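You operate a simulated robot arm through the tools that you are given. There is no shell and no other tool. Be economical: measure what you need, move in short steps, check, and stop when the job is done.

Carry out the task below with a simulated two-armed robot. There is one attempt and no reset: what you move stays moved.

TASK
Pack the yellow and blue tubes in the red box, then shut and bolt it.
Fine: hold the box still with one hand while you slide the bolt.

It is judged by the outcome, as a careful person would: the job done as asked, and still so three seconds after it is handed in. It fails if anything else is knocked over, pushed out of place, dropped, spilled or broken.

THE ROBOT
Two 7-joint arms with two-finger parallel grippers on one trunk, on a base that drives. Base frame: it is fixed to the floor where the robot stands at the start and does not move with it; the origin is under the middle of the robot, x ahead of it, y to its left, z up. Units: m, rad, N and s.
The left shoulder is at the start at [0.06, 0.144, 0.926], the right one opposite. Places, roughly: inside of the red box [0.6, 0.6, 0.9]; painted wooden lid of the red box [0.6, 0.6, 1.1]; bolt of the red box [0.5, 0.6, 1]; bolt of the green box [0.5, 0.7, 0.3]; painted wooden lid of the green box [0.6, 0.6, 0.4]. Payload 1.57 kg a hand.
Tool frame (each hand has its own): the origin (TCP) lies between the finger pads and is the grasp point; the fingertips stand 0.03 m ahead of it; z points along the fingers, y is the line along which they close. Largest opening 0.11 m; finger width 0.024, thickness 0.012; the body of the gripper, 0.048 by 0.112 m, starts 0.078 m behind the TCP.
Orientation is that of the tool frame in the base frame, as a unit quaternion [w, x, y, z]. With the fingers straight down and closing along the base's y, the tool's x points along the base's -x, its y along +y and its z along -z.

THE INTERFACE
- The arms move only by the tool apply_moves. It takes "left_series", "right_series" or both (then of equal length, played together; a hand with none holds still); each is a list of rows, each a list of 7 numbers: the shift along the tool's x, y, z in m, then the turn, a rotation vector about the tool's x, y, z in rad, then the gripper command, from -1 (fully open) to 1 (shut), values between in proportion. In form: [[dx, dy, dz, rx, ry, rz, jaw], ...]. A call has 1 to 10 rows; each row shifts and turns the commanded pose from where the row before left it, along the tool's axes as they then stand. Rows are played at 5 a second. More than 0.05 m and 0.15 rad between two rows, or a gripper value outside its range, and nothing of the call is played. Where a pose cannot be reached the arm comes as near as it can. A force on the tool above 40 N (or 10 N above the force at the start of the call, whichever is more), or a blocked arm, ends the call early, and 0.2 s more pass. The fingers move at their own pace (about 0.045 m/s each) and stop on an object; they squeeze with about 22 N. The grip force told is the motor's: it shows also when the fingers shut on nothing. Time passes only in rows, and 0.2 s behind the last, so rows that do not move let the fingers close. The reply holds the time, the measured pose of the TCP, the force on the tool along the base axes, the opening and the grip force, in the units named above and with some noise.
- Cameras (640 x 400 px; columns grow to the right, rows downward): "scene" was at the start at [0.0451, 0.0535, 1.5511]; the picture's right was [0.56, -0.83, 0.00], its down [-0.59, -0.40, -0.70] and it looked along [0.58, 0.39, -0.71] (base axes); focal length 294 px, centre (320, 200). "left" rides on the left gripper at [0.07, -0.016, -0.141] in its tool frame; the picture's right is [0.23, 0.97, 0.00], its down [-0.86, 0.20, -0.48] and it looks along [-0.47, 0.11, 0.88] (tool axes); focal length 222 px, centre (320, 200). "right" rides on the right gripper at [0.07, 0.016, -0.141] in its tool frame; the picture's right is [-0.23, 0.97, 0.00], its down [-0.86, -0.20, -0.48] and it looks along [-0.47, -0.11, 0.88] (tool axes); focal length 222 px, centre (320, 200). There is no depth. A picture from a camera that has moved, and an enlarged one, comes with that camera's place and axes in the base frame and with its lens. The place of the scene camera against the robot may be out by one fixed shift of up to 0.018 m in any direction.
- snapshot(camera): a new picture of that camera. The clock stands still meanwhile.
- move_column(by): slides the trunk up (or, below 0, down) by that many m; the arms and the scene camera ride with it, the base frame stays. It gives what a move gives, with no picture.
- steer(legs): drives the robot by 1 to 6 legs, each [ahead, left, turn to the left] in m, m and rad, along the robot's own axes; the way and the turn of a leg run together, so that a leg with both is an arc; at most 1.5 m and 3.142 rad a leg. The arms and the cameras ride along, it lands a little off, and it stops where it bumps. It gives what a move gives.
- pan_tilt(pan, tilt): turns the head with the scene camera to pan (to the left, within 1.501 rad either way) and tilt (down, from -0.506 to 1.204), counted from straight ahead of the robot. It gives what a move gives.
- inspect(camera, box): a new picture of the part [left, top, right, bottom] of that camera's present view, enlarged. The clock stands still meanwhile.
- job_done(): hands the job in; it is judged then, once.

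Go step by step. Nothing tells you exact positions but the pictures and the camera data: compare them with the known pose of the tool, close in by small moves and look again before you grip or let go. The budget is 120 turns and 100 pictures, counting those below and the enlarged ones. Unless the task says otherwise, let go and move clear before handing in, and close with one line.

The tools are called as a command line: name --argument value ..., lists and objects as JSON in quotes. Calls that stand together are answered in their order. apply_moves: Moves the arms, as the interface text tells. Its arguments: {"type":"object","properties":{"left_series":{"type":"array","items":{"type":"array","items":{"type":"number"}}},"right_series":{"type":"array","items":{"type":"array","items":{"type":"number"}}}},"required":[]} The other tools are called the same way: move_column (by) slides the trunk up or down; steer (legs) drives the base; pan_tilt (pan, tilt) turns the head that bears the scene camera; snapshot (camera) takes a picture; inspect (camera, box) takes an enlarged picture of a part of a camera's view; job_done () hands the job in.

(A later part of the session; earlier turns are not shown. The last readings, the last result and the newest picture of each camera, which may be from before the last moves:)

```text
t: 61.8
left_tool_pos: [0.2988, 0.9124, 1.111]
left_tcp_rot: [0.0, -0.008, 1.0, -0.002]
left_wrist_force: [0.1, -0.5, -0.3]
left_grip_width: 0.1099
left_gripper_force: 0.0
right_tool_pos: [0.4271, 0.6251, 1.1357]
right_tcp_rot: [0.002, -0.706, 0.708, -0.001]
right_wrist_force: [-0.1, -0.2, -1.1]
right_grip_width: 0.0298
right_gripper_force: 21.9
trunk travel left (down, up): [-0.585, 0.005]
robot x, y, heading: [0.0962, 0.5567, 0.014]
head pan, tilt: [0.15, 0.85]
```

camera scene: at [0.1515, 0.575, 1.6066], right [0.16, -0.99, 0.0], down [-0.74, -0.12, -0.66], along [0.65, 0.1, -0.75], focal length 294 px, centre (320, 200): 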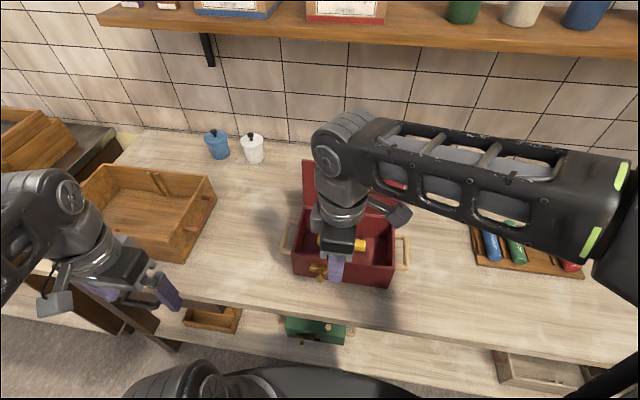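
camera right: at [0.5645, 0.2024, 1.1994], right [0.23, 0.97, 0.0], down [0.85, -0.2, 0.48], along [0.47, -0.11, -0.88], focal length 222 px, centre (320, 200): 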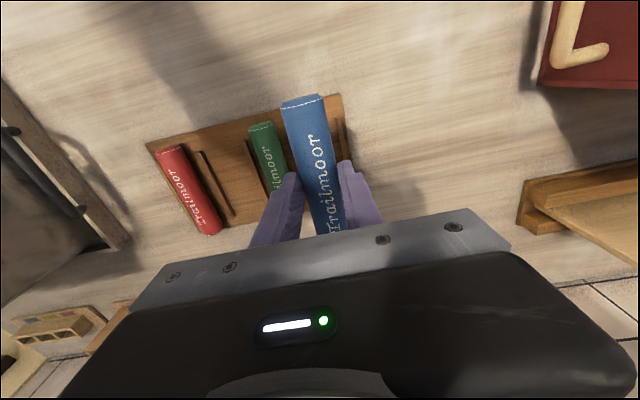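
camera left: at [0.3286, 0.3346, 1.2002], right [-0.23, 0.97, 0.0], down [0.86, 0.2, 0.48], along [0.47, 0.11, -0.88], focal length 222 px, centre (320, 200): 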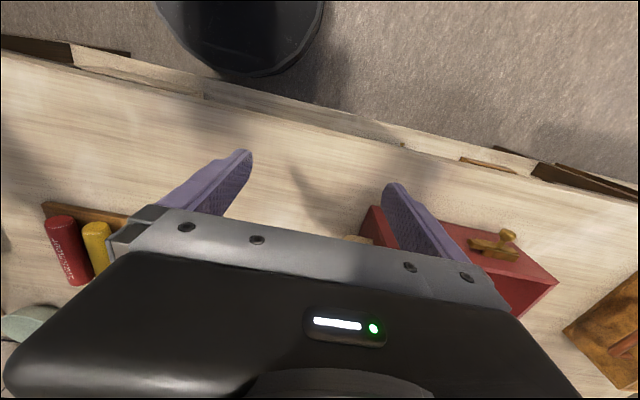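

Back at the box. I'll tilt and position above the box's front half, then look at where yellow lies.

apply_moves --right_series '[[0.02, -0.04, 0, 0, 0, 0, 1], [0.02, -0.04, 0, 0, 0, 0, 1], [0.005, -0.02, 0, 0, 0, 0, 1], [0, 0, 0, 0.15, 0, 0, 1], [0, 0, 0, 0.15, 0, 0, 1], [0, 0, 0, 0.15, 0, 0, 1], [0, 0.0088, 0.018, 0, 0, 0, 1], [0, 0.0088, 0.018, 0, 0, 0, 1]]'

snapshot --camera "right"

inspect --camera "scene" --box '[250, 120, 450, 300]'

```text
t: 63.6
left_tool_pos: [0.2985, 0.9115, 1.1094]
left_tcp_rot: [0.0, -0.008, 1.0, 0.0]
left_wrist_force: [0.5, 0.2, -0.2]
left_grip_width: 0.1099
left_gripper_force: 0.0
right_tool_pos: [0.5258, 0.5798, 1.0968]
right_tcp_rot: [0.159, -0.688, 0.689, -0.16]
right_wrist_force: [-0.1, 0.0, -1.1]
right_grip_width: 0.03
right_gripper_force: 21.8
trunk travel left (down, up): [-0.585, 0.005]
robot x, y, heading: [0.0946, 0.5605, 0.014]
head pan, tilt: [0.15, 0.85]
```

```text
35 pictures are left
camera right: at [0.4497, 0.5105, 1.2166], right [-0.87, 0.23, -0.43], down [-0.03, 0.86, 0.52], along [0.48, 0.46, -0.74], focal length 222 px, centre (320, 200)
```

right: 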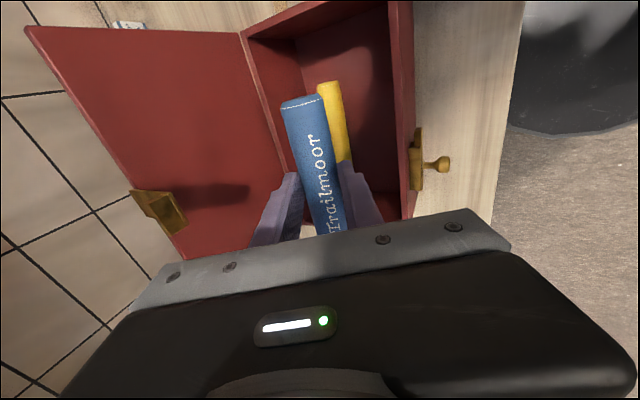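

```text
2.22 times, centred on (350, 210) of scene
camera zoom: at [0.1498, 0.5789, 1.6066], right [0.17, -0.99, 0.0], down [-0.74, -0.12, -0.66], along [0.65, 0.11, -0.75], focal length 654 px, centre (253, 178)
```

zoom: 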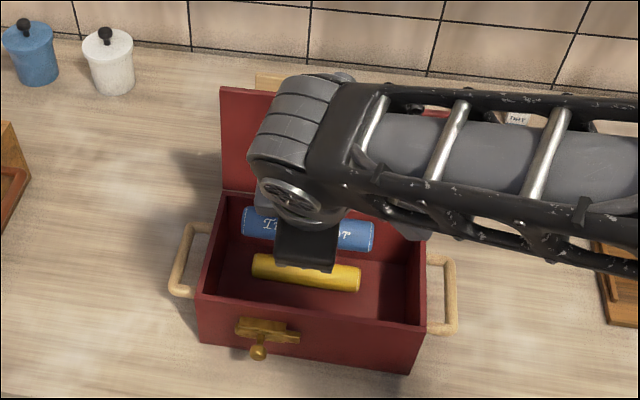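

Yellow lies at x≈0.574, mid-floor. I'll lower blue in front of it, checking the rear finger's clearance from the front wall near the rim.

apply_moves --right_series '[[0, 0.0088, 0.018, 0, 0, 0, 1], [0, 0.0088, 0.018, 0, 0, 0, 1], [0, 0.0088, 0.018, 0, 0, 0, 1], [0, 0.0066, 0.0135, 0, 0, 0, 1]]'

snapshot --camera "right"

inspect --camera "scene" --box '[270, 180, 410, 300]'

```text
t: 64.6
left_tool_pos: [0.2983, 0.9109, 1.1109]
left_tcp_rot: [0.0, -0.008, 1.0, 0.0]
left_wrist_force: [-0.6, -0.5, 0.5]
left_grip_width: 0.1101
left_gripper_force: 0.1
right_tool_pos: [0.5269, 0.579, 1.0199]
right_tcp_rot: [0.159, -0.689, 0.689, -0.159]
right_wrist_force: [-0.1, 0.1, -0.7]
right_grip_width: 0.0297
right_gripper_force: 21.9
trunk travel left (down, up): [-0.585, 0.005]
robot x, y, heading: [0.0971, 0.5577, 0.018]
head pan, tilt: [0.15, 0.85]
```

```text
33 pictures are left
camera right: at [0.4503, 0.5089, 1.1408], right [-0.87, 0.23, -0.43], down [-0.03, 0.86, 0.52], along [0.48, 0.46, -0.74], focal length 222 px, centre (320, 200)
```

right: 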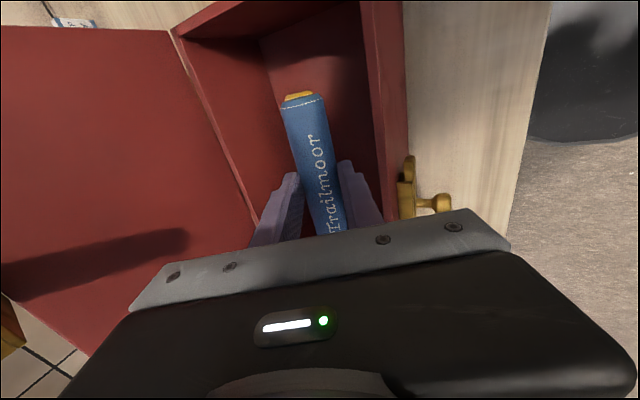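

```text
3.33 times, centred on (340, 240) of scene
camera zoom: at [0.1503, 0.5791, 1.6066], right [0.17, -0.99, 0.0], down [-0.74, -0.12, -0.66], along [0.65, 0.11, -0.75], focal length 982 px, centre (253, 67)
```

zoom: 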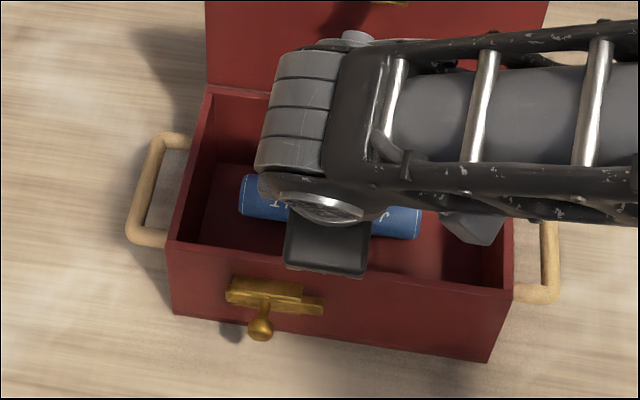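

There's about 1 cm of room to the front wall. I'll shift 1 cm toward the front and continue down in small steps.

apply_moves --right_series '[[0, 0.009, -0.0044, 0, 0, 0, 1], [0, 0.0066, 0.0135, 0, 0, 0, 1], [0, 0.0066, 0.0135, 0, 0, 0, 1], [0, 0.0066, 0.0135, 0, 0, 0, 1], [0, 0.0044, 0.009, 0, 0, 0, 1]]'

inspect --camera "right" --box '[200, 40, 460, 230]'

```text
t: 65.3
left_tool_pos: [0.2971, 0.9105, 1.1109]
left_tcp_rot: [0.0, -0.007, 1.0, -0.001]
left_wrist_force: [0.1, -0.1, -0.2]
left_grip_width: 0.11
left_gripper_force: 0.0
right_tool_pos: [0.5184, 0.5802, 1.0077]
right_tcp_rot: [0.166, -0.687, 0.689, -0.163]
right_wrist_force: [-10.3, -5.6, 20.7]
right_grip_width: 0.0301
right_gripper_force: 22.1
trunk travel left (down, up): [-0.585, 0.005]
robot x, y, heading: [0.0934, 0.5596, 0.014]
head pan, tilt: [0.15, 0.85]
stopped in row 3 (right hand): the force on the tool passed its limit (the readings are from after the stop); the commanded pose is now the measured one
```

```text
2.11 times, centred on (330, 135) of right
camera zoom: at [0.44, 0.5099, 1.1269], right [-0.87, 0.23, -0.44], down [-0.04, 0.85, 0.52], along [0.5, 0.47, -0.73], focal length 468 px, centre (299, 337)
```

zoom: 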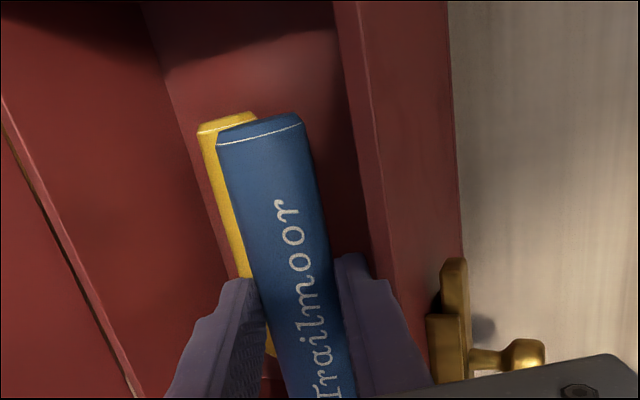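

The rear finger met the front rim. I'll lift off and back away, then use the free left hand to roll yellow to the back for more room.

apply_moves --right_series '[[0, -0.0044, -0.009, 0, 0, 0, 1], [0, -0.0088, -0.018, 0, 0, 0, 1], [0, -0.0132, -0.027, 0, 0, 0, 1], [0, -0.0176, -0.0359, 0, 0, 0, 1], [0, -0.0132, -0.027, 0, 0, 0, 1], [0.02, 0.03, -0.02, 0, 0, 0, 1], [0.03, 0.03, -0.015, 0, 0, 0, 1], [0.03, 0.03, -0.015, 0, 0, 0, 1], [0.03, 0.03, -0.015, 0, 0, 0, 1], [0.03, 0, 0, 0, 0, 0, 1]]'

snapshot --camera "scene"

```text
t: 67.5
left_tool_pos: [0.2975, 0.9117, 1.1102]
left_tcp_rot: [0.0, -0.007, 1.0, 0.0]
left_wrist_force: [0.6, -1.0, 0.6]
left_grip_width: 0.1101
left_gripper_force: 0.0
right_tool_pos: [0.3802, 0.4381, 1.1384]
right_tcp_rot: [0.163, -0.688, 0.689, -0.162]
right_wrist_force: [-1.2, -0.1, -1.4]
right_grip_width: 0.03
right_gripper_force: 22.0
trunk travel left (down, up): [-0.585, 0.005]
robot x, y, heading: [0.097, 0.5618, 0.018]
head pan, tilt: [0.15, 0.85]
```

```text
30 pictures are left
camera scene: at [0.1502, 0.5784, 1.6066], right [0.16, -0.99, 0.0], down [-0.74, -0.12, -0.66], along [0.65, 0.11, -0.75], focal length 294 px, centre (320, 200)
```

scene: 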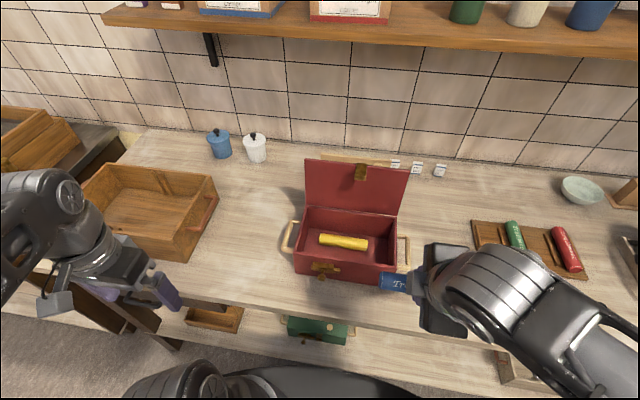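

inspect --camera "scene" --box '[275, 150, 425, 290]'

```text
2.86 times, centred on (350, 220) of scene
camera zoom: at [0.1502, 0.5784, 1.6066], right [0.16, -0.99, 0.0], down [-0.74, -0.12, -0.66], along [0.65, 0.11, -0.75], focal length 841 px, centre (234, 143)
```

zoom: 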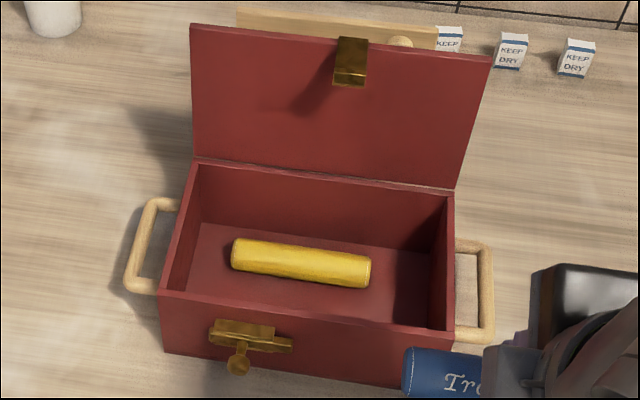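

Inside depth spans x≈0.503–0.645, with yellow at 0.578. I'll bring the closed left hand over the gap in front of yellow.

apply_moves --left_series '[[-0.0235, -0.032, 0, 0, 0, 0, 1], [-0.0235, -0.032, 0, 0, 0, 0, 1], [-0.0235, -0.032, 0, 0, 0, 0, 1], [-0.0235, -0.032, 0, 0, 0, 0, 1], [-0.0235, -0.032, 0, 0, 0, 0, 1], [-0.0235, -0.032, 0, 0, 0, 0, 1], [-0.0235, -0.032, 0, 0, 0, 0, 1], [-0.0235, -0.032, 0, 0, 0, 0, 1], [-0.0235, -0.032, 0, 0, 0, 0, 1], [-0.0235, -0.032, 0, 0, 0, 0, 1]]'

apply_moves --left_series '[[0, 0, 0.035, 0, 0, 0, 1], [0, 0, 0.035, 0, 0, 0, 1], [0, 0, 0.02, 0, 0, 0, 1]]'

snapshot --camera "left"

inspect --camera "scene" --box '[250, 120, 450, 300]'

```text
t: 69.7
left_tool_pos: [0.539, 0.5911, 1.1112]
left_tcp_rot: [-0.001, -0.009, 1.0, 0.001]
left_wrist_force: [0.2, 0.1, 0.8]
left_grip_width: 0.0
left_gripper_force: 21.3
right_tool_pos: [0.3816, 0.4375, 1.1375]
right_tcp_rot: [0.164, -0.688, 0.688, -0.162]
right_wrist_force: [0.8, 0.8, 0.1]
right_grip_width: 0.0298
right_gripper_force: 22.0
trunk travel left (down, up): [-0.585, 0.005]
robot x, y, heading: [0.0945, 0.5605, 0.015]
head pan, tilt: [0.15, 0.85]
```

```text
t: 70.5
left_tool_pos: [0.5382, 0.5928, 1.0208]
left_tcp_rot: [0.0, -0.007, 1.0, 0.0]
left_wrist_force: [-0.4, 0.6, -0.7]
left_grip_width: 0.0
left_gripper_force: 21.2
right_tool_pos: [0.3817, 0.4384, 1.138]
right_tcp_rot: [0.163, -0.688, 0.689, -0.163]
right_wrist_force: [1.5, -0.1, -0.1]
right_grip_width: 0.0298
right_gripper_force: 22.3
trunk travel left (down, up): [-0.585, 0.005]
robot x, y, heading: [0.0992, 0.5581, 0.021]
head pan, tilt: [0.15, 0.85]
```

```text
28 pictures are left
camera left: at [0.4678, 0.576, 1.1618], right [-0.24, 0.97, 0.0], down [0.85, 0.21, 0.48], along [0.46, 0.12, -0.88], focal length 222 px, centre (320, 200)
```

left: 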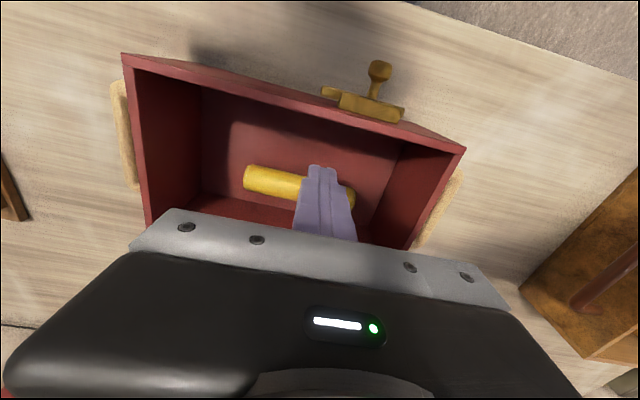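

```text
2.22 times, centred on (350, 210) of scene
camera zoom: at [0.1505, 0.5785, 1.6066], right [0.16, -0.99, 0.0], down [-0.74, -0.12, -0.66], along [0.65, 0.11, -0.75], focal length 654 px, centre (253, 178)
```

zoom: 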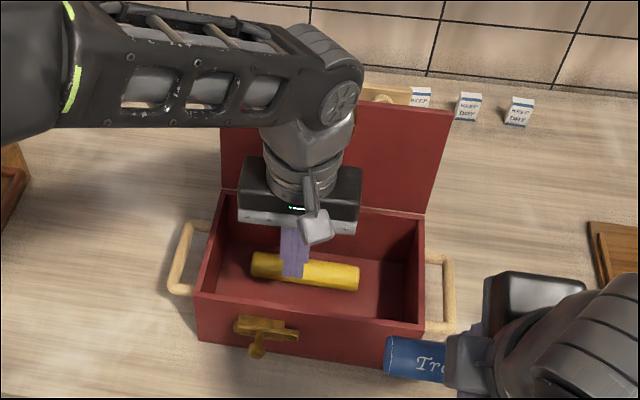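

Finger is in the gap ahead of yellow. I'll lower, push 3.5 cm back slowly, return, and rise.

apply_moves --left_series '[[0.002, -0.006, 0.03, 0, 0, 0, 1], [0, 0, 0.025, 0, 0, 0, 1], [0, 0, 0.011, 0, 0, 0, 1], [-0.012, 0, 0, 0, 0, 0, 1], [-0.012, 0, 0, 0, 0, 0, 1], [-0.008, 0, 0, 0, 0, 0, 1], [-0.006, 0, 0, 0, 0, 0, 1], [0, 0, 0, 0, 0, 0, 1]]'

inspect --camera "scene" --box '[250, 120, 450, 300]'

```text
t: 72.3
left_tool_pos: [0.5736, 0.5887, 0.9541]
left_tcp_rot: [0.0, -0.008, 1.0, 0.0]
left_wrist_force: [0.8, -0.3, 0.1]
left_grip_width: 0.0
left_gripper_force: 21.1
right_tool_pos: [0.3814, 0.4389, 1.1379]
right_tcp_rot: [0.164, -0.687, 0.689, -0.162]
right_wrist_force: [-1.0, 0.2, -0.8]
right_grip_width: 0.03
right_gripper_force: 22.3
trunk travel left (down, up): [-0.585, 0.005]
robot x, y, heading: [0.0922, 0.5577, 0.015]
head pan, tilt: [0.15, 0.85]
```

```text
2.22 times, centred on (350, 210) of scene
camera zoom: at [0.1502, 0.5788, 1.6066], right [0.16, -0.99, 0.0], down [-0.74, -0.12, -0.66], along [0.65, 0.11, -0.75], focal length 654 px, centre (253, 178)
```

zoom: 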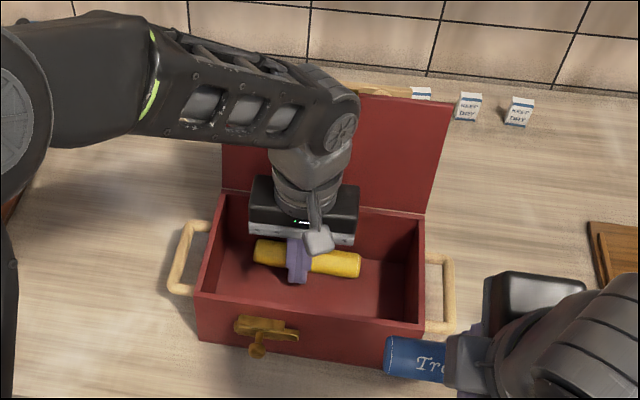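

apply_moves --left_series '[[0.02, 0, 0, 0, 0, 0, 1], [0.01, 0, -0.01, 0, 0, 0, 1], [0, 0, -0.045, 0, 0, 0, 1], [0, 0, -0.045, 0, 0, 0, 1], [0, 0, -0.045, 0, 0, 0, 1], [0.02, 0.035, 0, 0, 0, 0, 1], [0.03, 0.035, 0, 0, 0, 0, 1], [0.03, 0.035, 0, 0, 0, 0, 1], [0.03, 0.035, 0, 0, 0, 0, 1], [0.03, 0.035, 0, 0, 0, 0, 1]]'

apply_moves --left_series '[[0.03, 0.035, 0, 0, 0, 0, 1], [0.03, 0.035, 0, 0, 0, 0, 1], [0.02, 0.035, 0, 0, 0, 0, 1], [0, 0, 0, 0, 0, 0, 1], [0, 0, 0, 0, 0, 0, 1], [0, 0, 0, 0, 0, 0, 1]]' --right_series '[[-0.03, 0, 0, 0, 0, 0, 1], [-0.03, -0.025, 0.012, 0, 0, 0, 1], [-0.03, -0.025, 0.012, 0, 0, 0, 1], [-0.03, -0.03, 0.015, 0, 0, 0, 1], [-0.02, -0.03, 0.015, 0, 0, 0, 1], [0, -0.022, 0.011, 0, 0, 0, 1]]'

snapshot --camera "right"

inspect --camera "scene" --box '[250, 120, 450, 300]'

```text
t: 74.5
left_tool_pos: [0.401, 0.7621, 1.0979]
left_tcp_rot: [0.0, -0.007, 1.0, 0.0]
left_wrist_force: [-0.4, -0.3, 0.4]
left_grip_width: 0.0001
left_gripper_force: 20.7
right_tool_pos: [0.3809, 0.4384, 1.1398]
right_tcp_rot: [0.164, -0.688, 0.688, -0.163]
right_wrist_force: [-0.3, 0.1, -0.7]
right_grip_width: 0.03
right_gripper_force: 21.7
trunk travel left (down, up): [-0.585, 0.005]
robot x, y, heading: [0.0949, 0.5585, 0.013]
head pan, tilt: [0.15, 0.85]
```

```text
t: 75.9
left_tool_pos: [0.3209, 0.8658, 1.0975]
left_tcp_rot: [0.0, -0.009, 1.0, 0.0]
left_wrist_force: [0.0, -0.2, 0.0]
left_grip_width: 0.0
left_gripper_force: 21.2
right_tool_pos: [0.5316, 0.5803, 1.1386]
right_tcp_rot: [0.164, -0.687, 0.689, -0.163]
right_wrist_force: [0.9, -0.4, -0.7]
right_grip_width: 0.0299
right_gripper_force: 22.0
trunk travel left (down, up): [-0.585, 0.005]
robot x, y, heading: [0.0907, 0.5594, 0.012]
head pan, tilt: [0.15, 0.85]
```

```text
25 pictures are left
camera right: at [0.4533, 0.5112, 1.2586], right [-0.87, 0.23, -0.44], down [-0.03, 0.85, 0.52], along [0.49, 0.47, -0.73], focal length 222 px, centre (320, 200)
```

right: 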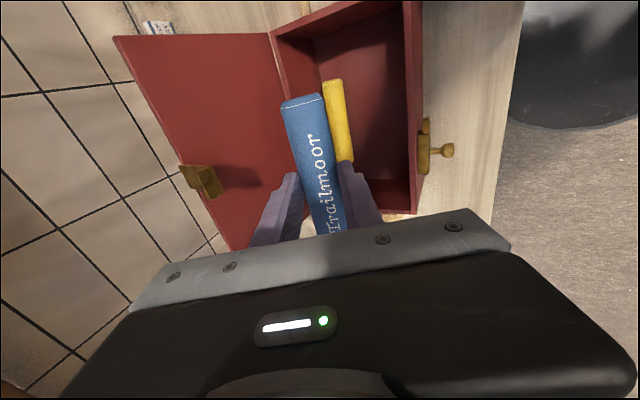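

```text
2.22 times, centred on (350, 210) of scene
camera zoom: at [0.1509, 0.5785, 1.6066], right [0.16, -0.99, 0.0], down [-0.74, -0.12, -0.66], along [0.65, 0.11, -0.75], focal length 654 px, centre (253, 178)
```

zoom: 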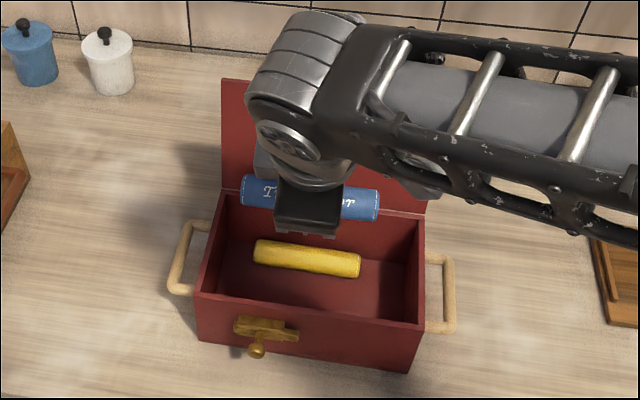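

Yellow is now at x≈0.60, leaving ample room. I'll descend with blue at x≈0.532.

apply_moves --right_series '[[0, 0.0176, 0.0359, 0, 0, 0, 1], [0, 0.0132, 0.0269, 0, 0, 0, 1], [0, 0.0132, 0.0269, 0, 0, 0, 1], [0, 0.0088, 0.018, 0, 0, 0, 1], [0, 0.0088, 0.018, 0, 0, 0, 1], [0, 0.0066, 0.0135, 0, 0, 0, 1], [0, 0.0044, 0.009, 0, 0, 0, 1]]'

inspect --camera "right" --box '[200, 40, 460, 230]'

```text
t: 77.5
left_tool_pos: [0.322, 0.8659, 1.0986]
left_tcp_rot: [0.0, -0.008, 1.0, 0.0]
left_wrist_force: [0.5, 0.5, 0.7]
left_grip_width: 0.0
left_gripper_force: 21.6
right_tool_pos: [0.5319, 0.5801, 0.9756]
right_tcp_rot: [0.164, -0.687, 0.689, -0.163]
right_wrist_force: [1.7, 0.1, 0.2]
right_grip_width: 0.0298
right_gripper_force: 22.2
trunk travel left (down, up): [-0.585, 0.005]
robot x, y, heading: [0.0943, 0.5596, 0.019]
head pan, tilt: [0.15, 0.85]
```

```text
2.11 times, centred on (330, 135) of right
camera zoom: at [0.4532, 0.5106, 1.0953], right [-0.87, 0.23, -0.44], down [-0.03, 0.85, 0.52], along [0.49, 0.47, -0.73], focal length 468 px, centre (299, 337)
```

zoom: 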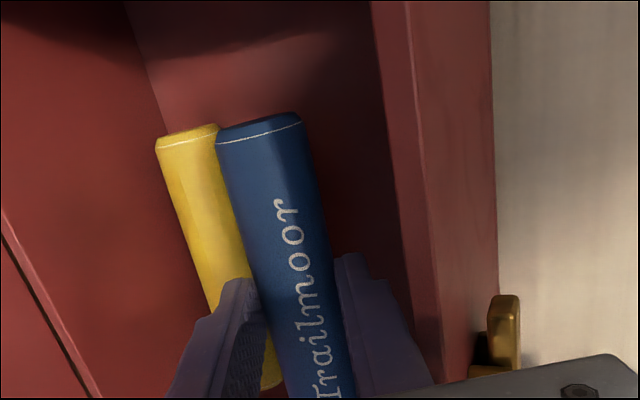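

apply_moves --right_series '[[0, 0.0026, 0.0054, 0, 0, 0, 1], [0, 0.0026, 0.0054, 0, 0, 0, 1], [0, 0.0022, 0.0045, 0, 0, 0, 1], [0, 0.0018, 0.0036, 0, 0, 0, 1], [0, 0.0013, 0.0027, 0, 0, 0, 1]]'

inspect --camera "right" --box '[200, 40, 460, 230]'

```text
t: 78.7
left_tool_pos: [0.3204, 0.8641, 1.0973]
left_tcp_rot: [0.0, -0.009, 1.0, 0.0]
left_wrist_force: [0.0, 0.4, -0.2]
left_grip_width: 0.0001
left_gripper_force: 21.2
right_tool_pos: [0.5309, 0.5795, 0.9519]
right_tcp_rot: [0.164, -0.687, 0.689, -0.163]
right_wrist_force: [5.5, 0.0, 8.3]
right_grip_width: 0.0297
right_gripper_force: 22.5
trunk travel left (down, up): [-0.585, 0.005]
robot x, y, heading: [0.0954, 0.5596, 0.017]
head pan, tilt: [0.15, 0.85]
```

```text
2.11 times, centred on (330, 135) of right
camera zoom: at [0.4529, 0.5104, 1.0712], right [-0.87, 0.23, -0.44], down [-0.03, 0.85, 0.52], along [0.49, 0.47, -0.73], focal length 468 px, centre (299, 337)
```

zoom: 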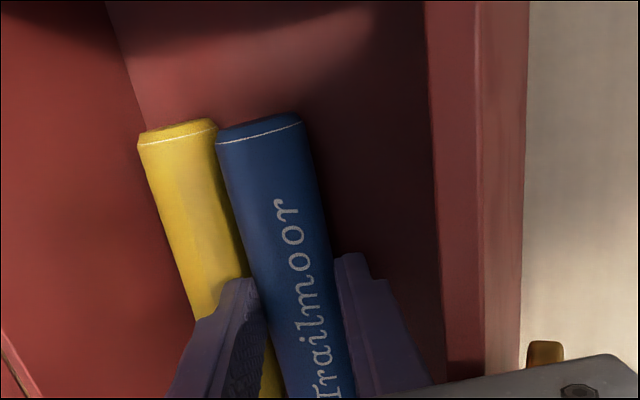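

Contact with the floor. I'll release gradually, rise and retract.

apply_moves --right_series '[[0, -0.0009, -0.0018, 0, 0, 0, 0.5], [0, -0.001, -0.002, 0, 0, 0, 0.35], [0, -0.001, -0.002, 0, 0, 0, 0.25], [0, -0.001, -0.002, 0, 0, 0, 0.2], [0, -0.0044, -0.009, 0, 0, 0, 0.2], [0, -0.0088, -0.018, 0, 0, 0, 0.2]]'

apply_moves --right_series '[[0, -0.0176, -0.0359, 0, 0, 0, 0.2], [0, -0.0176, -0.0359, 0, 0, 0, 0.2], [0, -0.0176, -0.0359, 0, 0, 0, 0.2], [0, -0.0176, -0.0359, 0, 0, 0, 0.2], [0.02, 0.03, -0.015, 0, 0, 0, 0.2], [0.03, 0.03, -0.015, 0, 0, 0, 0.2], [0.03, 0.03, -0.015, 0, 0, 0, 0.2], [0.03, 0.03, -0.015, -0.15, 0, 0, 0.2], [0.03, 0, 0, -0.15, 0, 0, 0.2], [0, 0, 0, -0.15, 0, 0, 0.2]]'

inspect --camera "scene" --box '[275, 150, 425, 290]'

```text
t: 80.1
left_tool_pos: [0.3209, 0.8647, 1.0977]
left_tcp_rot: [0.0, -0.007, 1.0, -0.001]
left_wrist_force: [-0.4, 0.4, 0.4]
left_grip_width: 0.0001
left_gripper_force: 20.8
right_tool_pos: [0.5308, 0.5786, 0.9894]
right_tcp_rot: [0.163, -0.688, 0.689, -0.162]
right_wrist_force: [-0.1, 0.2, -0.4]
right_grip_width: 0.0439
right_gripper_force: 0.0
trunk travel left (down, up): [-0.585, 0.005]
robot x, y, heading: [0.098, 0.5599, 0.018]
head pan, tilt: [0.15, 0.85]
```

```text
t: 82.3
left_tool_pos: [0.3212, 0.8659, 1.0975]
left_tcp_rot: [-0.001, -0.008, 1.0, 0.0]
left_wrist_force: [0.3, -0.1, -0.6]
left_grip_width: 0.0
left_gripper_force: 21.5
right_tool_pos: [0.3971, 0.4401, 1.1493]
right_tcp_rot: [0.005, -0.707, 0.708, -0.004]
right_wrist_force: [-0.1, 0.0, 0.1]
right_grip_width: 0.0441
right_gripper_force: 0.0
trunk travel left (down, up): [-0.585, 0.005]
robot x, y, heading: [0.0918, 0.5597, 0.015]
head pan, tilt: [0.15, 0.85]
```

```text
2.86 times, centred on (350, 220) of scene
camera zoom: at [0.1512, 0.5796, 1.6065], right [0.16, -0.99, 0.0], down [-0.74, -0.12, -0.66], along [0.65, 0.11, -0.75], focal length 841 px, centre (234, 143)
```

zoom: 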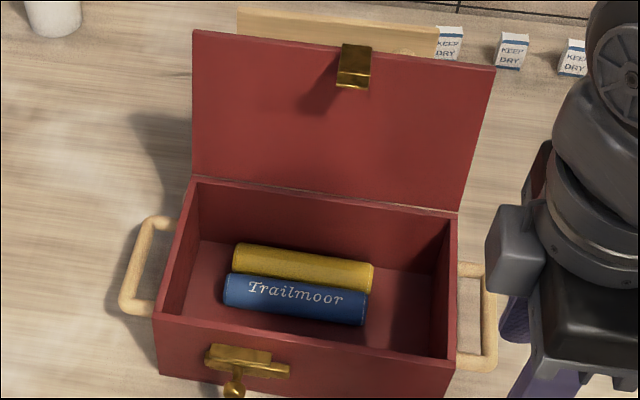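

Both tubes are in the box (which slid ~2 cm toward me; still well on the counter). Next is the lid: I'll bring the right hand up near the lid's top edge, right of the catch, and look.

apply_moves --right_series '[[-0.01, 0, -0.04, 0, 0, 0, 0.0], [-0.02, -0.04, -0.02, 0, 0, 0, 0.0], [-0.02, -0.04, -0.01, 0, 0, 0, 0.0], [-0.01, -0.045, 0, 0, 0, 0, 0.0], [0, -0.045, 0, 0, 0, 0, 0.0]]'

snapshot --camera "right"

inspect --camera "scene" --box '[275, 130, 425, 290]'

```text
t: 83.5
left_tool_pos: [0.3157, 0.8681, 1.0984]
left_tcp_rot: [0.002, -0.007, 1.0, -0.002]
left_wrist_force: [-1.2, 1.1, 0.5]
left_grip_width: 0.0
left_gripper_force: 21.7
right_tool_pos: [0.4783, 0.4936, 1.1936]
right_tcp_rot: [0.007, -0.707, 0.708, -0.008]
right_wrist_force: [0.3, 1.4, 0.6]
right_grip_width: 0.055
right_gripper_force: 0.0
right hand out of reach, approached as far as the arm can: row 1, 2, 3, 4, 5
trunk travel left (down, up): [-0.585, 0.005]
robot x, y, heading: [0.0971, 0.5587, 0.013]
head pan, tilt: [0.15, 0.85]
```

```text
20 pictures are left
camera right: at [0.4585, 0.4239, 1.335], right [-0.97, 0.23, -0.02], down [0.19, 0.85, 0.48], along [0.13, 0.47, -0.88], focal length 222 px, centre (320, 200)
```

right: 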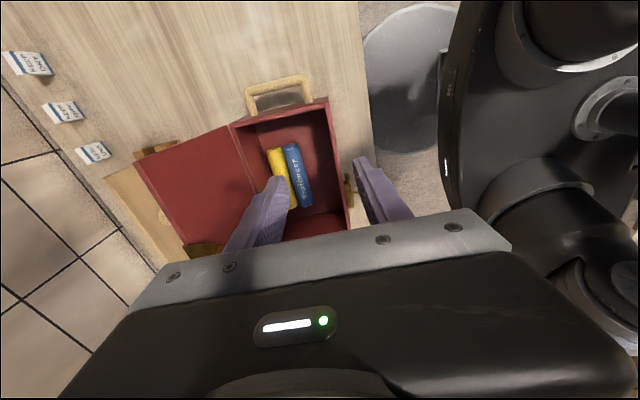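

```text
2.50 times, centred on (350, 210) of scene
camera zoom: at [0.1449, 0.5825, 1.6067], right [0.17, -0.99, 0.0], down [-0.74, -0.13, -0.66], along [0.65, 0.11, -0.75], focal length 736 px, centre (245, 175)
```

zoom: 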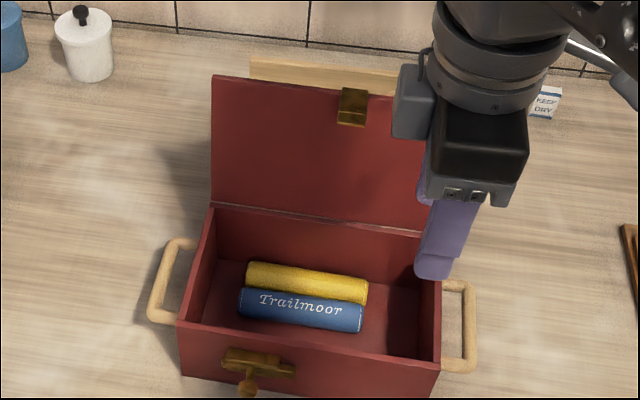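

At this height reach is short when pointing straight down, but tilting helps. The lid's edge is at about (0.655, y 0.45–0.70, z 1.13), leaning back ~0.25 rad. I'll tilt the right hand and approach above the edge, right of the catch.

apply_moves --right_series '[[0, 0, 0.01, 0.15, 0, 0, -0.09], [0, 0, 0.01, 0.15, 0, 0, -0.09], [0, -0.038, 0.0118, 0, 0, 0, -0.09], [0, -0.038, 0.0118, 0, 0, 0, -0.09], [0, -0.038, 0.0118, 0, 0, 0, -0.09], [0, -0.033, 0.0104, 0, 0, 0, -0.09]]'

snapshot --camera "right"

```text
t: 84.9
left_tool_pos: [0.3225, 0.8656, 1.0969]
left_tcp_rot: [0.0, -0.008, 1.0, 0.0]
left_wrist_force: [-1.1, -0.6, -0.9]
left_grip_width: 0.0001
left_gripper_force: 20.6
right_tool_pos: [0.6397, 0.4879, 1.1715]
right_tcp_rot: [0.111, -0.697, 0.699, -0.11]
right_wrist_force: [0.3, 0.1, -0.1]
right_grip_width: 0.0599
right_gripper_force: 0.1
trunk travel left (down, up): [-0.585, 0.005]
robot x, y, heading: [0.0937, 0.5592, 0.013]
head pan, tilt: [0.15, 0.85]
```

```text
18 pictures are left
camera right: at [0.58, 0.4187, 1.3017], right [-0.93, 0.23, -0.3], down [0.04, 0.85, 0.52], along [0.38, 0.47, -0.8], focal length 222 px, centre (320, 200)
```

right: 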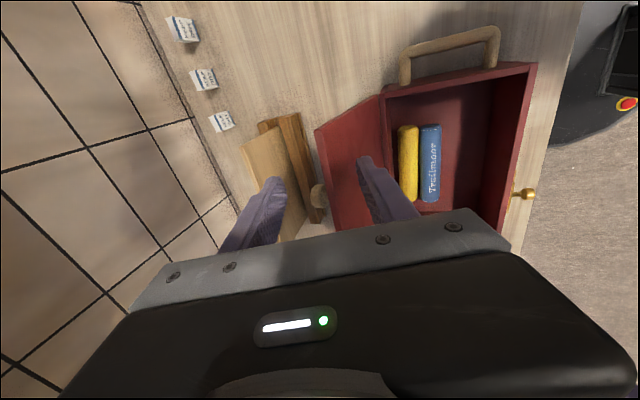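

The lid edge lies neatly between the fingers. I'll lower so they straddle it.

apply_moves --right_series '[[0, 0.002, 0.0155, 0, 0, 0, -0.09], [0, 0.002, 0.0155, 0, 0, 0, -0.09], [0, 0.002, 0.0145, 0, 0, 0, -0.09]]'

snapshot --camera "right"

```text
t: 85.7
left_tool_pos: [0.3203, 0.8657, 1.0971]
left_tcp_rot: [0.0, -0.008, 1.0, 0.0]
left_wrist_force: [0.9, 0.6, 0.4]
left_grip_width: 0.0002
left_gripper_force: 21.3
right_tool_pos: [0.6459, 0.4881, 1.1271]
right_tcp_rot: [0.111, -0.698, 0.699, -0.111]
right_wrist_force: [-1.9, 0.0, 0.3]
right_grip_width: 0.0609
right_gripper_force: 0.3
trunk travel left (down, up): [-0.585, 0.005]
robot x, y, heading: [0.0933, 0.5586, 0.019]
head pan, tilt: [0.15, 0.85]
```

```text
17 pictures are left
camera right: at [0.5869, 0.4186, 1.2573], right [-0.93, 0.23, -0.3], down [0.04, 0.85, 0.52], along [0.38, 0.47, -0.8], focal length 222 px, centre (320, 200)
```

right: 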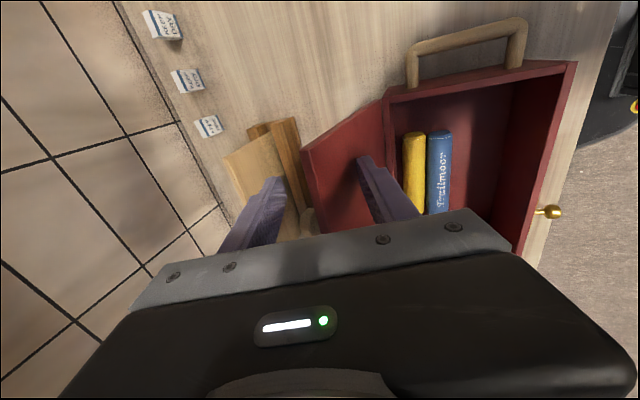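

The lid's edge is straddled. Now I'll swing the lid forward along its arc in small steps.

apply_moves --right_series '[[0, 0.0134, -0.0058, 0, 0, 0, -0.09], [0, 0.0134, -0.0058, 0, 0, 0, -0.09], [0, 0.0228, -0.0041, 0, 0, 0, -0.09], [0, 0.0234, -0.0022, 0.1, 0, 0, -0.09], [0, 0.0234, -0.0015, 0.12, 0, 0, -0.09], [0, 0.0229, -0.0006, 0.12, 0, 0, -0.09]]'

snapshot --camera "scene"

```text
t: 87.1
left_tool_pos: [0.3206, 0.8655, 1.0982]
left_tcp_rot: [0.0, -0.007, 1.0, 0.0]
left_wrist_force: [-0.3, -0.2, 0.2]
left_grip_width: 0.0
left_gripper_force: 21.2
right_tool_pos: [0.5279, 0.4884, 1.1017]
right_tcp_rot: [0.229, -0.669, 0.67, -0.227]
right_wrist_force: [-0.3, 0.0, -0.4]
right_grip_width: 0.06
right_gripper_force: 0.0
trunk travel left (down, up): [-0.585, 0.005]
robot x, y, heading: [0.0938, 0.5573, 0.016]
head pan, tilt: [0.15, 0.85]
```

```text
16 pictures are left
camera scene: at [0.1492, 0.5788, 1.6066], right [0.16, -0.99, 0.0], down [-0.74, -0.12, -0.66], along [0.65, 0.11, -0.75], focal length 294 px, centre (320, 200)
```

scene: 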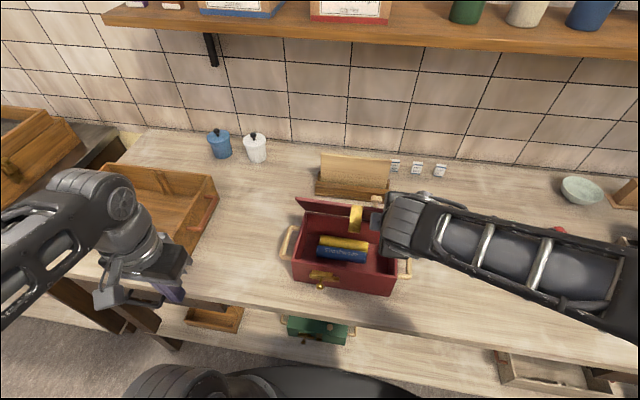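

The lid is following and leans forward now. I'll continue lowering along the arc.

apply_moves --right_series '[[0, 0.0208, -0.0009, 0.12, 0, 0, -0.09], [0, 0.0233, 0.0009, 0.12, 0, 0, -0.09], [0, 0.0216, 0.0018, 0.1, 0, 0, -0.09], [0, 0.0236, 0.002, 0.1, 0, 0, -0.09]]'

snapshot --camera "scene"

snapshot --camera "right"

```text
t: 88.1
left_tool_pos: [0.3205, 0.8661, 1.0973]
left_tcp_rot: [-0.001, -0.007, 1.0, -0.001]
left_wrist_force: [0.1, 0.4, -0.5]
left_grip_width: 0.0
left_gripper_force: 21.6
right_tool_pos: [0.5362, 0.5545, 1.0636]
right_tcp_rot: [0.368, -0.602, 0.605, -0.369]
right_wrist_force: [2.7, 0.6, -2.2]
right_grip_width: 0.0591
right_gripper_force: 0.0
right hand out of reach, approached as far as the arm can: row 2, 3, 4
trunk travel left (down, up): [-0.585, 0.005]
robot x, y, heading: [0.0936, 0.5618, 0.015]
head pan, tilt: [0.15, 0.85]
```

```text
15 pictures are left
camera scene: at [0.1514, 0.5796, 1.6066], right [0.16, -0.99, 0.0], down [-0.74, -0.12, -0.66], along [0.65, 0.11, -0.75], focal length 294 px, centre (320, 200)
```

scene: 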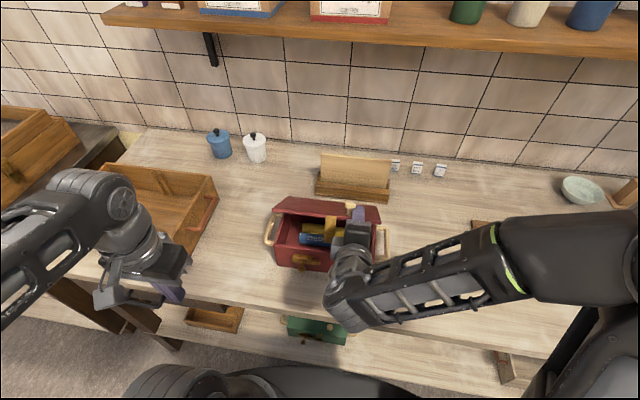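

```text
14 pictures are left
camera right: at [0.4026, 0.4858, 1.1151], right [-0.45, 0.23, -0.87], down [-0.33, 0.86, 0.4], along [0.83, 0.46, -0.3], focal length 222 px, centre (320, 200)
```

right: 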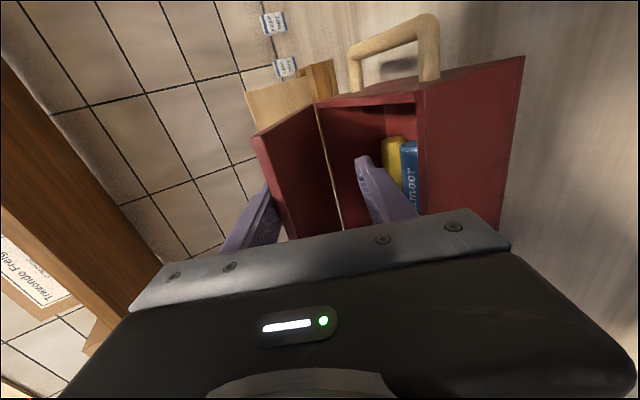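

The hand ran near its reach limit and dragged the box ~5 cm left/forward, but the lid stays put at ~45° by hinge friction, so it needn't be held. I'll slide the hand out sideways to the right, straighten it, and check.

apply_moves --right_series '[[0.03, 0, 0, 0, 0, 0, -0.09], [0.03, 0, 0, 0, 0, 0, -0.09], [0.03, 0, 0, 0, 0, 0, -0.09], [0.03, 0, 0, 0, 0, 0, -0.09], [0, 0, 0, -0.15, 0, 0, 0.5], [0, -0.01, -0.02, -0.15, 0, 0, 1], [0, -0.01, -0.03, -0.15, 0, 0, 1], [0, -0.01, -0.03, -0.15, 0, 0, 1], [0, 0, -0.03, -0.15, 0, 0, 1]]'

snapshot --camera "scene"

```text
t: 90.1
left_tool_pos: [0.3208, 0.8656, 1.0979]
left_tcp_rot: [0.001, -0.009, 1.0, 0.0]
left_wrist_force: [-0.2, 0.0, 1.3]
left_grip_width: 0.0
left_gripper_force: 20.9
right_tool_pos: [0.5429, 0.4791, 1.1842]
right_tcp_rot: [0.122, -0.696, 0.697, -0.121]
right_wrist_force: [1.0, -1.0, 1.3]
right_grip_width: 0.0001
right_gripper_force: 20.9
right hand out of reach, approached as far as the arm can: row 1, 2, 3, 4
trunk travel left (down, up): [-0.585, 0.005]
robot x, y, heading: [0.0932, 0.5547, 0.013]
head pan, tilt: [0.15, 0.85]
```

```text
13 pictures are left
camera scene: at [0.1503, 0.5791, 1.6065], right [0.16, -0.99, 0.0], down [-0.74, -0.12, -0.66], along [0.65, 0.11, -0.75], focal length 294 px, centre (320, 200)
```

scene: 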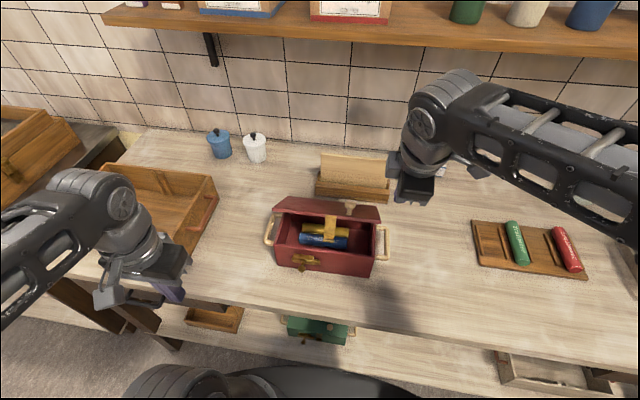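

The lid stays at 45°. With fingers closed I'll press it down from above, right of the catch, following its arc.

apply_moves --right_series '[[-0.029, 0, 0, 0, 0, 0, 1], [-0.029, 0, 0, 0, 0, 0, 1], [-0.028, 0, 0, 0, 0, 0, 1], [0, 0.0019, 0.0227, 0, 0, 0, 1], [0, 0.0019, 0.0227, 0, 0, 0, 1], [0, 0.0197, 0.0248, 0, 0, 0, 1], [0, 0.0197, 0.0248, 0, 0, 0, 1]]'

inspect --camera "scene" --box '[250, 130, 450, 310]'

```text
t: 91.7
left_tool_pos: [0.3209, 0.866, 1.0976]
left_tcp_rot: [-0.001, -0.008, 1.0, 0.0]
left_wrist_force: [-0.3, 0.7, 0.5]
left_grip_width: 0.0
left_gripper_force: 21.7
right_tool_pos: [0.5359, 0.5652, 1.079]
right_tcp_rot: [0.122, -0.696, 0.697, -0.122]
right_wrist_force: [0.1, 0.1, 0.2]
right_grip_width: 0.0
right_gripper_force: 21.4
trunk travel left (down, up): [-0.585, 0.005]
robot x, y, heading: [0.0974, 0.5588, 0.017]
head pan, tilt: [0.15, 0.85]
```

```text
2.22 times, centred on (350, 220) of scene
camera zoom: at [0.1502, 0.5792, 1.6066], right [0.16, -0.99, 0.0], down [-0.74, -0.12, -0.66], along [0.65, 0.11, -0.75], focal length 654 px, centre (253, 156)
```

zoom: 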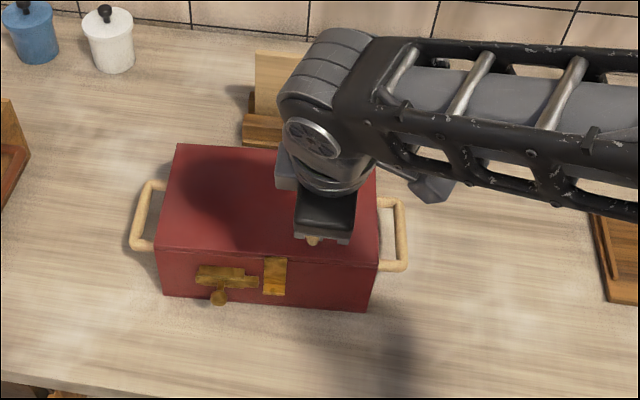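

The lid is shut, with the catch hanging in front next to the bolt; the bolt must slide right (−y) into it. I'll brace the box by pressing the lid with the right hand, and bring the left hand above the bolt knob (≈(0.485, 0.676, 0.953)).

apply_moves --right_series '[[0.008, -0.028, 0.0103, 0, 0, 0, 1], [0.0, -0.028, 0.0103, 0, 0, 0, 1], [0, 0.0069, 0.0188, 0, 0, 0, 1], [0, 0.0069, 0.0188, 0, 0, 0, 1], [0, 0.0031, 0.0085, 0, 0, 0, 1], [0, 0.0021, 0.0056, 0, 0, 0, 1]]' --left_series '[[-0.025, -0.03, 0, 0, 0, 0, 0.3], [-0.025, -0.03, 0, 0, 0, 0, 0.1], [-0.025, -0.032, 0.0, 0, 0, 0, 0.1], [-0.025, -0.032, 0.01, 0, 0, 0, 0.1], [-0.025, -0.032, 0.01, 0, 0, 0, 0.1], [-0.036, -0.034, 0, 0, 0, 0, 0.1]]'

snapshot --camera "left"

inspect --camera "scene" --box '[250, 130, 450, 310]'

```text
t: 93.0
left_tool_pos: [0.4475, 0.711, 1.0802]
left_tcp_rot: [0.0, -0.007, 1.0, 0.0]
left_wrist_force: [-0.7, -0.3, -0.8]
left_grip_width: 0.0493
left_gripper_force: 0.0
right_tool_pos: [0.5986, 0.5576, 1.0401]
right_tcp_rot: [0.131, -0.694, 0.697, -0.126]
right_wrist_force: [-3.4, -4.6, 19.5]
right_grip_width: 0.0001
right_gripper_force: 21.3
trunk travel left (down, up): [-0.585, 0.005]
robot x, y, heading: [0.094, 0.5598, 0.013]
head pan, tilt: [0.15, 0.85]
stopped in row 6 (right hand): the force on the tool passed its limit (the readings are from after the stop); the commanded pose is now the measured one
```

```text
11 pictures are left
camera left: at [0.3759, 0.6954, 1.2211], right [-0.24, 0.97, 0.0], down [0.85, 0.21, 0.48], along [0.46, 0.12, -0.88], focal length 222 px, centre (320, 200)
```

left: 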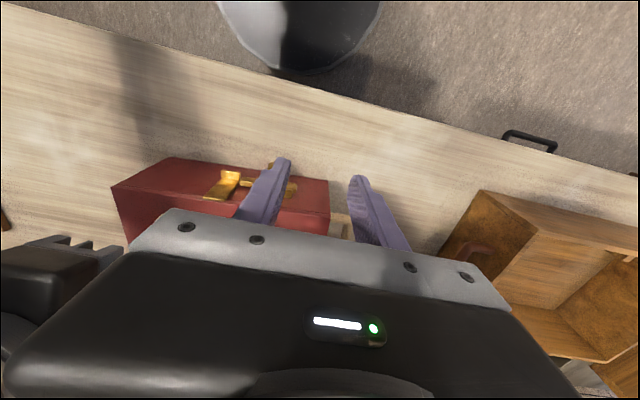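

```text
2.22 times, centred on (350, 220) of scene
camera zoom: at [0.1483, 0.5784, 1.6069], right [0.16, -0.99, 0.0], down [-0.74, -0.12, -0.66], along [0.65, 0.11, -0.75], focal length 654 px, centre (253, 156)
```

zoom: 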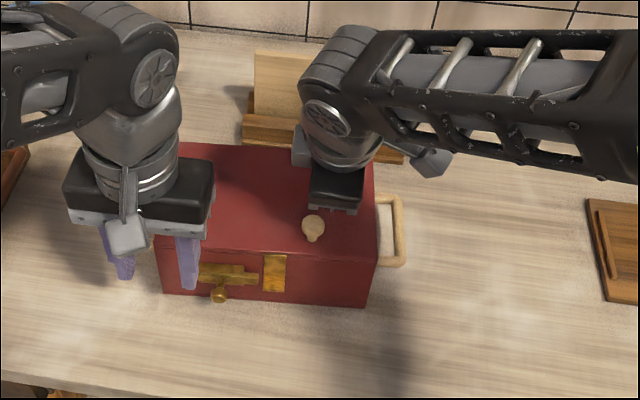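

The right hand presses the lid (~20 N); lid top is at z≈1.01. The knob triangulates to about (0.472, 0.667, 0.977). I'll move the left hand over it and partly down.

apply_moves --left_series '[[-0.012, -0.022, 0, 0, 0, 0, 0.1], [-0.0125, -0.022, 0.01, 0, 0, 0, 0.1], [0, 0, 0.025, 0, 0, 0, 0.1], [0, 0, 0.02, 0, 0, 0, 0.1]]'

inspect --camera "left" --box '[180, 80, 440, 250]'

inspect --camera "scene" --box '[260, 190, 380, 290]'

```text
t: 94.0
left_tool_pos: [0.4726, 0.6677, 1.0246]
left_tcp_rot: [0.0, -0.007, 1.0, 0.0]
left_wrist_force: [-0.4, 0.6, 0.3]
left_grip_width: 0.0496
left_gripper_force: 0.1
right_tool_pos: [0.5972, 0.5576, 1.0397]
right_tcp_rot: [0.133, -0.694, 0.697, -0.126]
right_wrist_force: [3.3, -4.2, 35.8]
right_grip_width: 0.0
right_gripper_force: 21.6
trunk travel left (down, up): [-0.585, 0.005]
robot x, y, heading: [0.0971, 0.5613, 0.016]
head pan, tilt: [0.15, 0.85]
```

```text
2.35 times, centred on (310, 165) of left
camera zoom: at [0.4007, 0.6513, 1.1654], right [-0.24, 0.97, 0.0], down [0.85, 0.21, 0.48], along [0.46, 0.12, -0.88], focal length 523 px, centre (344, 282)
```

zoom: 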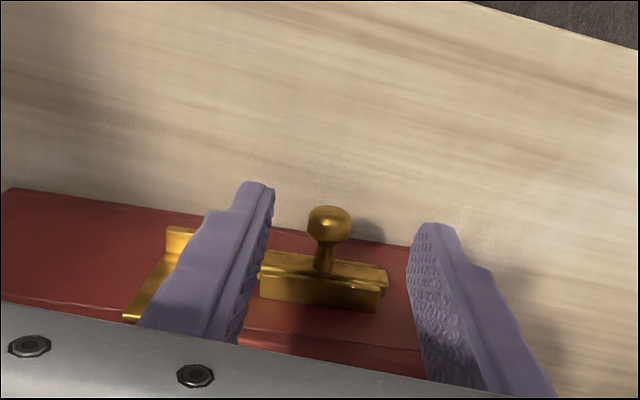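

```text
4.00 times, centred on (320, 240) of scene
camera zoom: at [0.1476, 0.578, 1.6069], right [0.16, -0.99, 0.0], down [-0.74, -0.12, -0.66], along [0.65, 0.11, -0.75], focal length 1178 px, centre (320, 40)
```

zoom: 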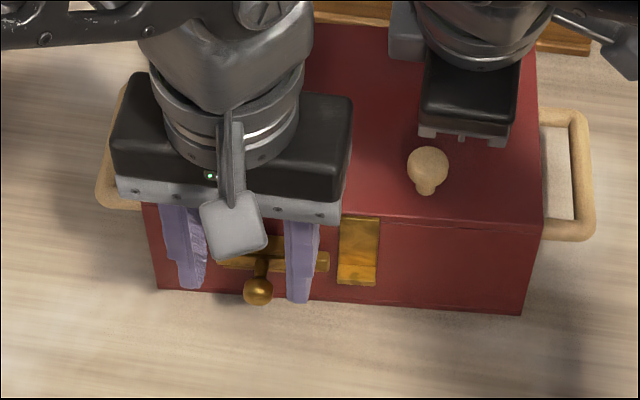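

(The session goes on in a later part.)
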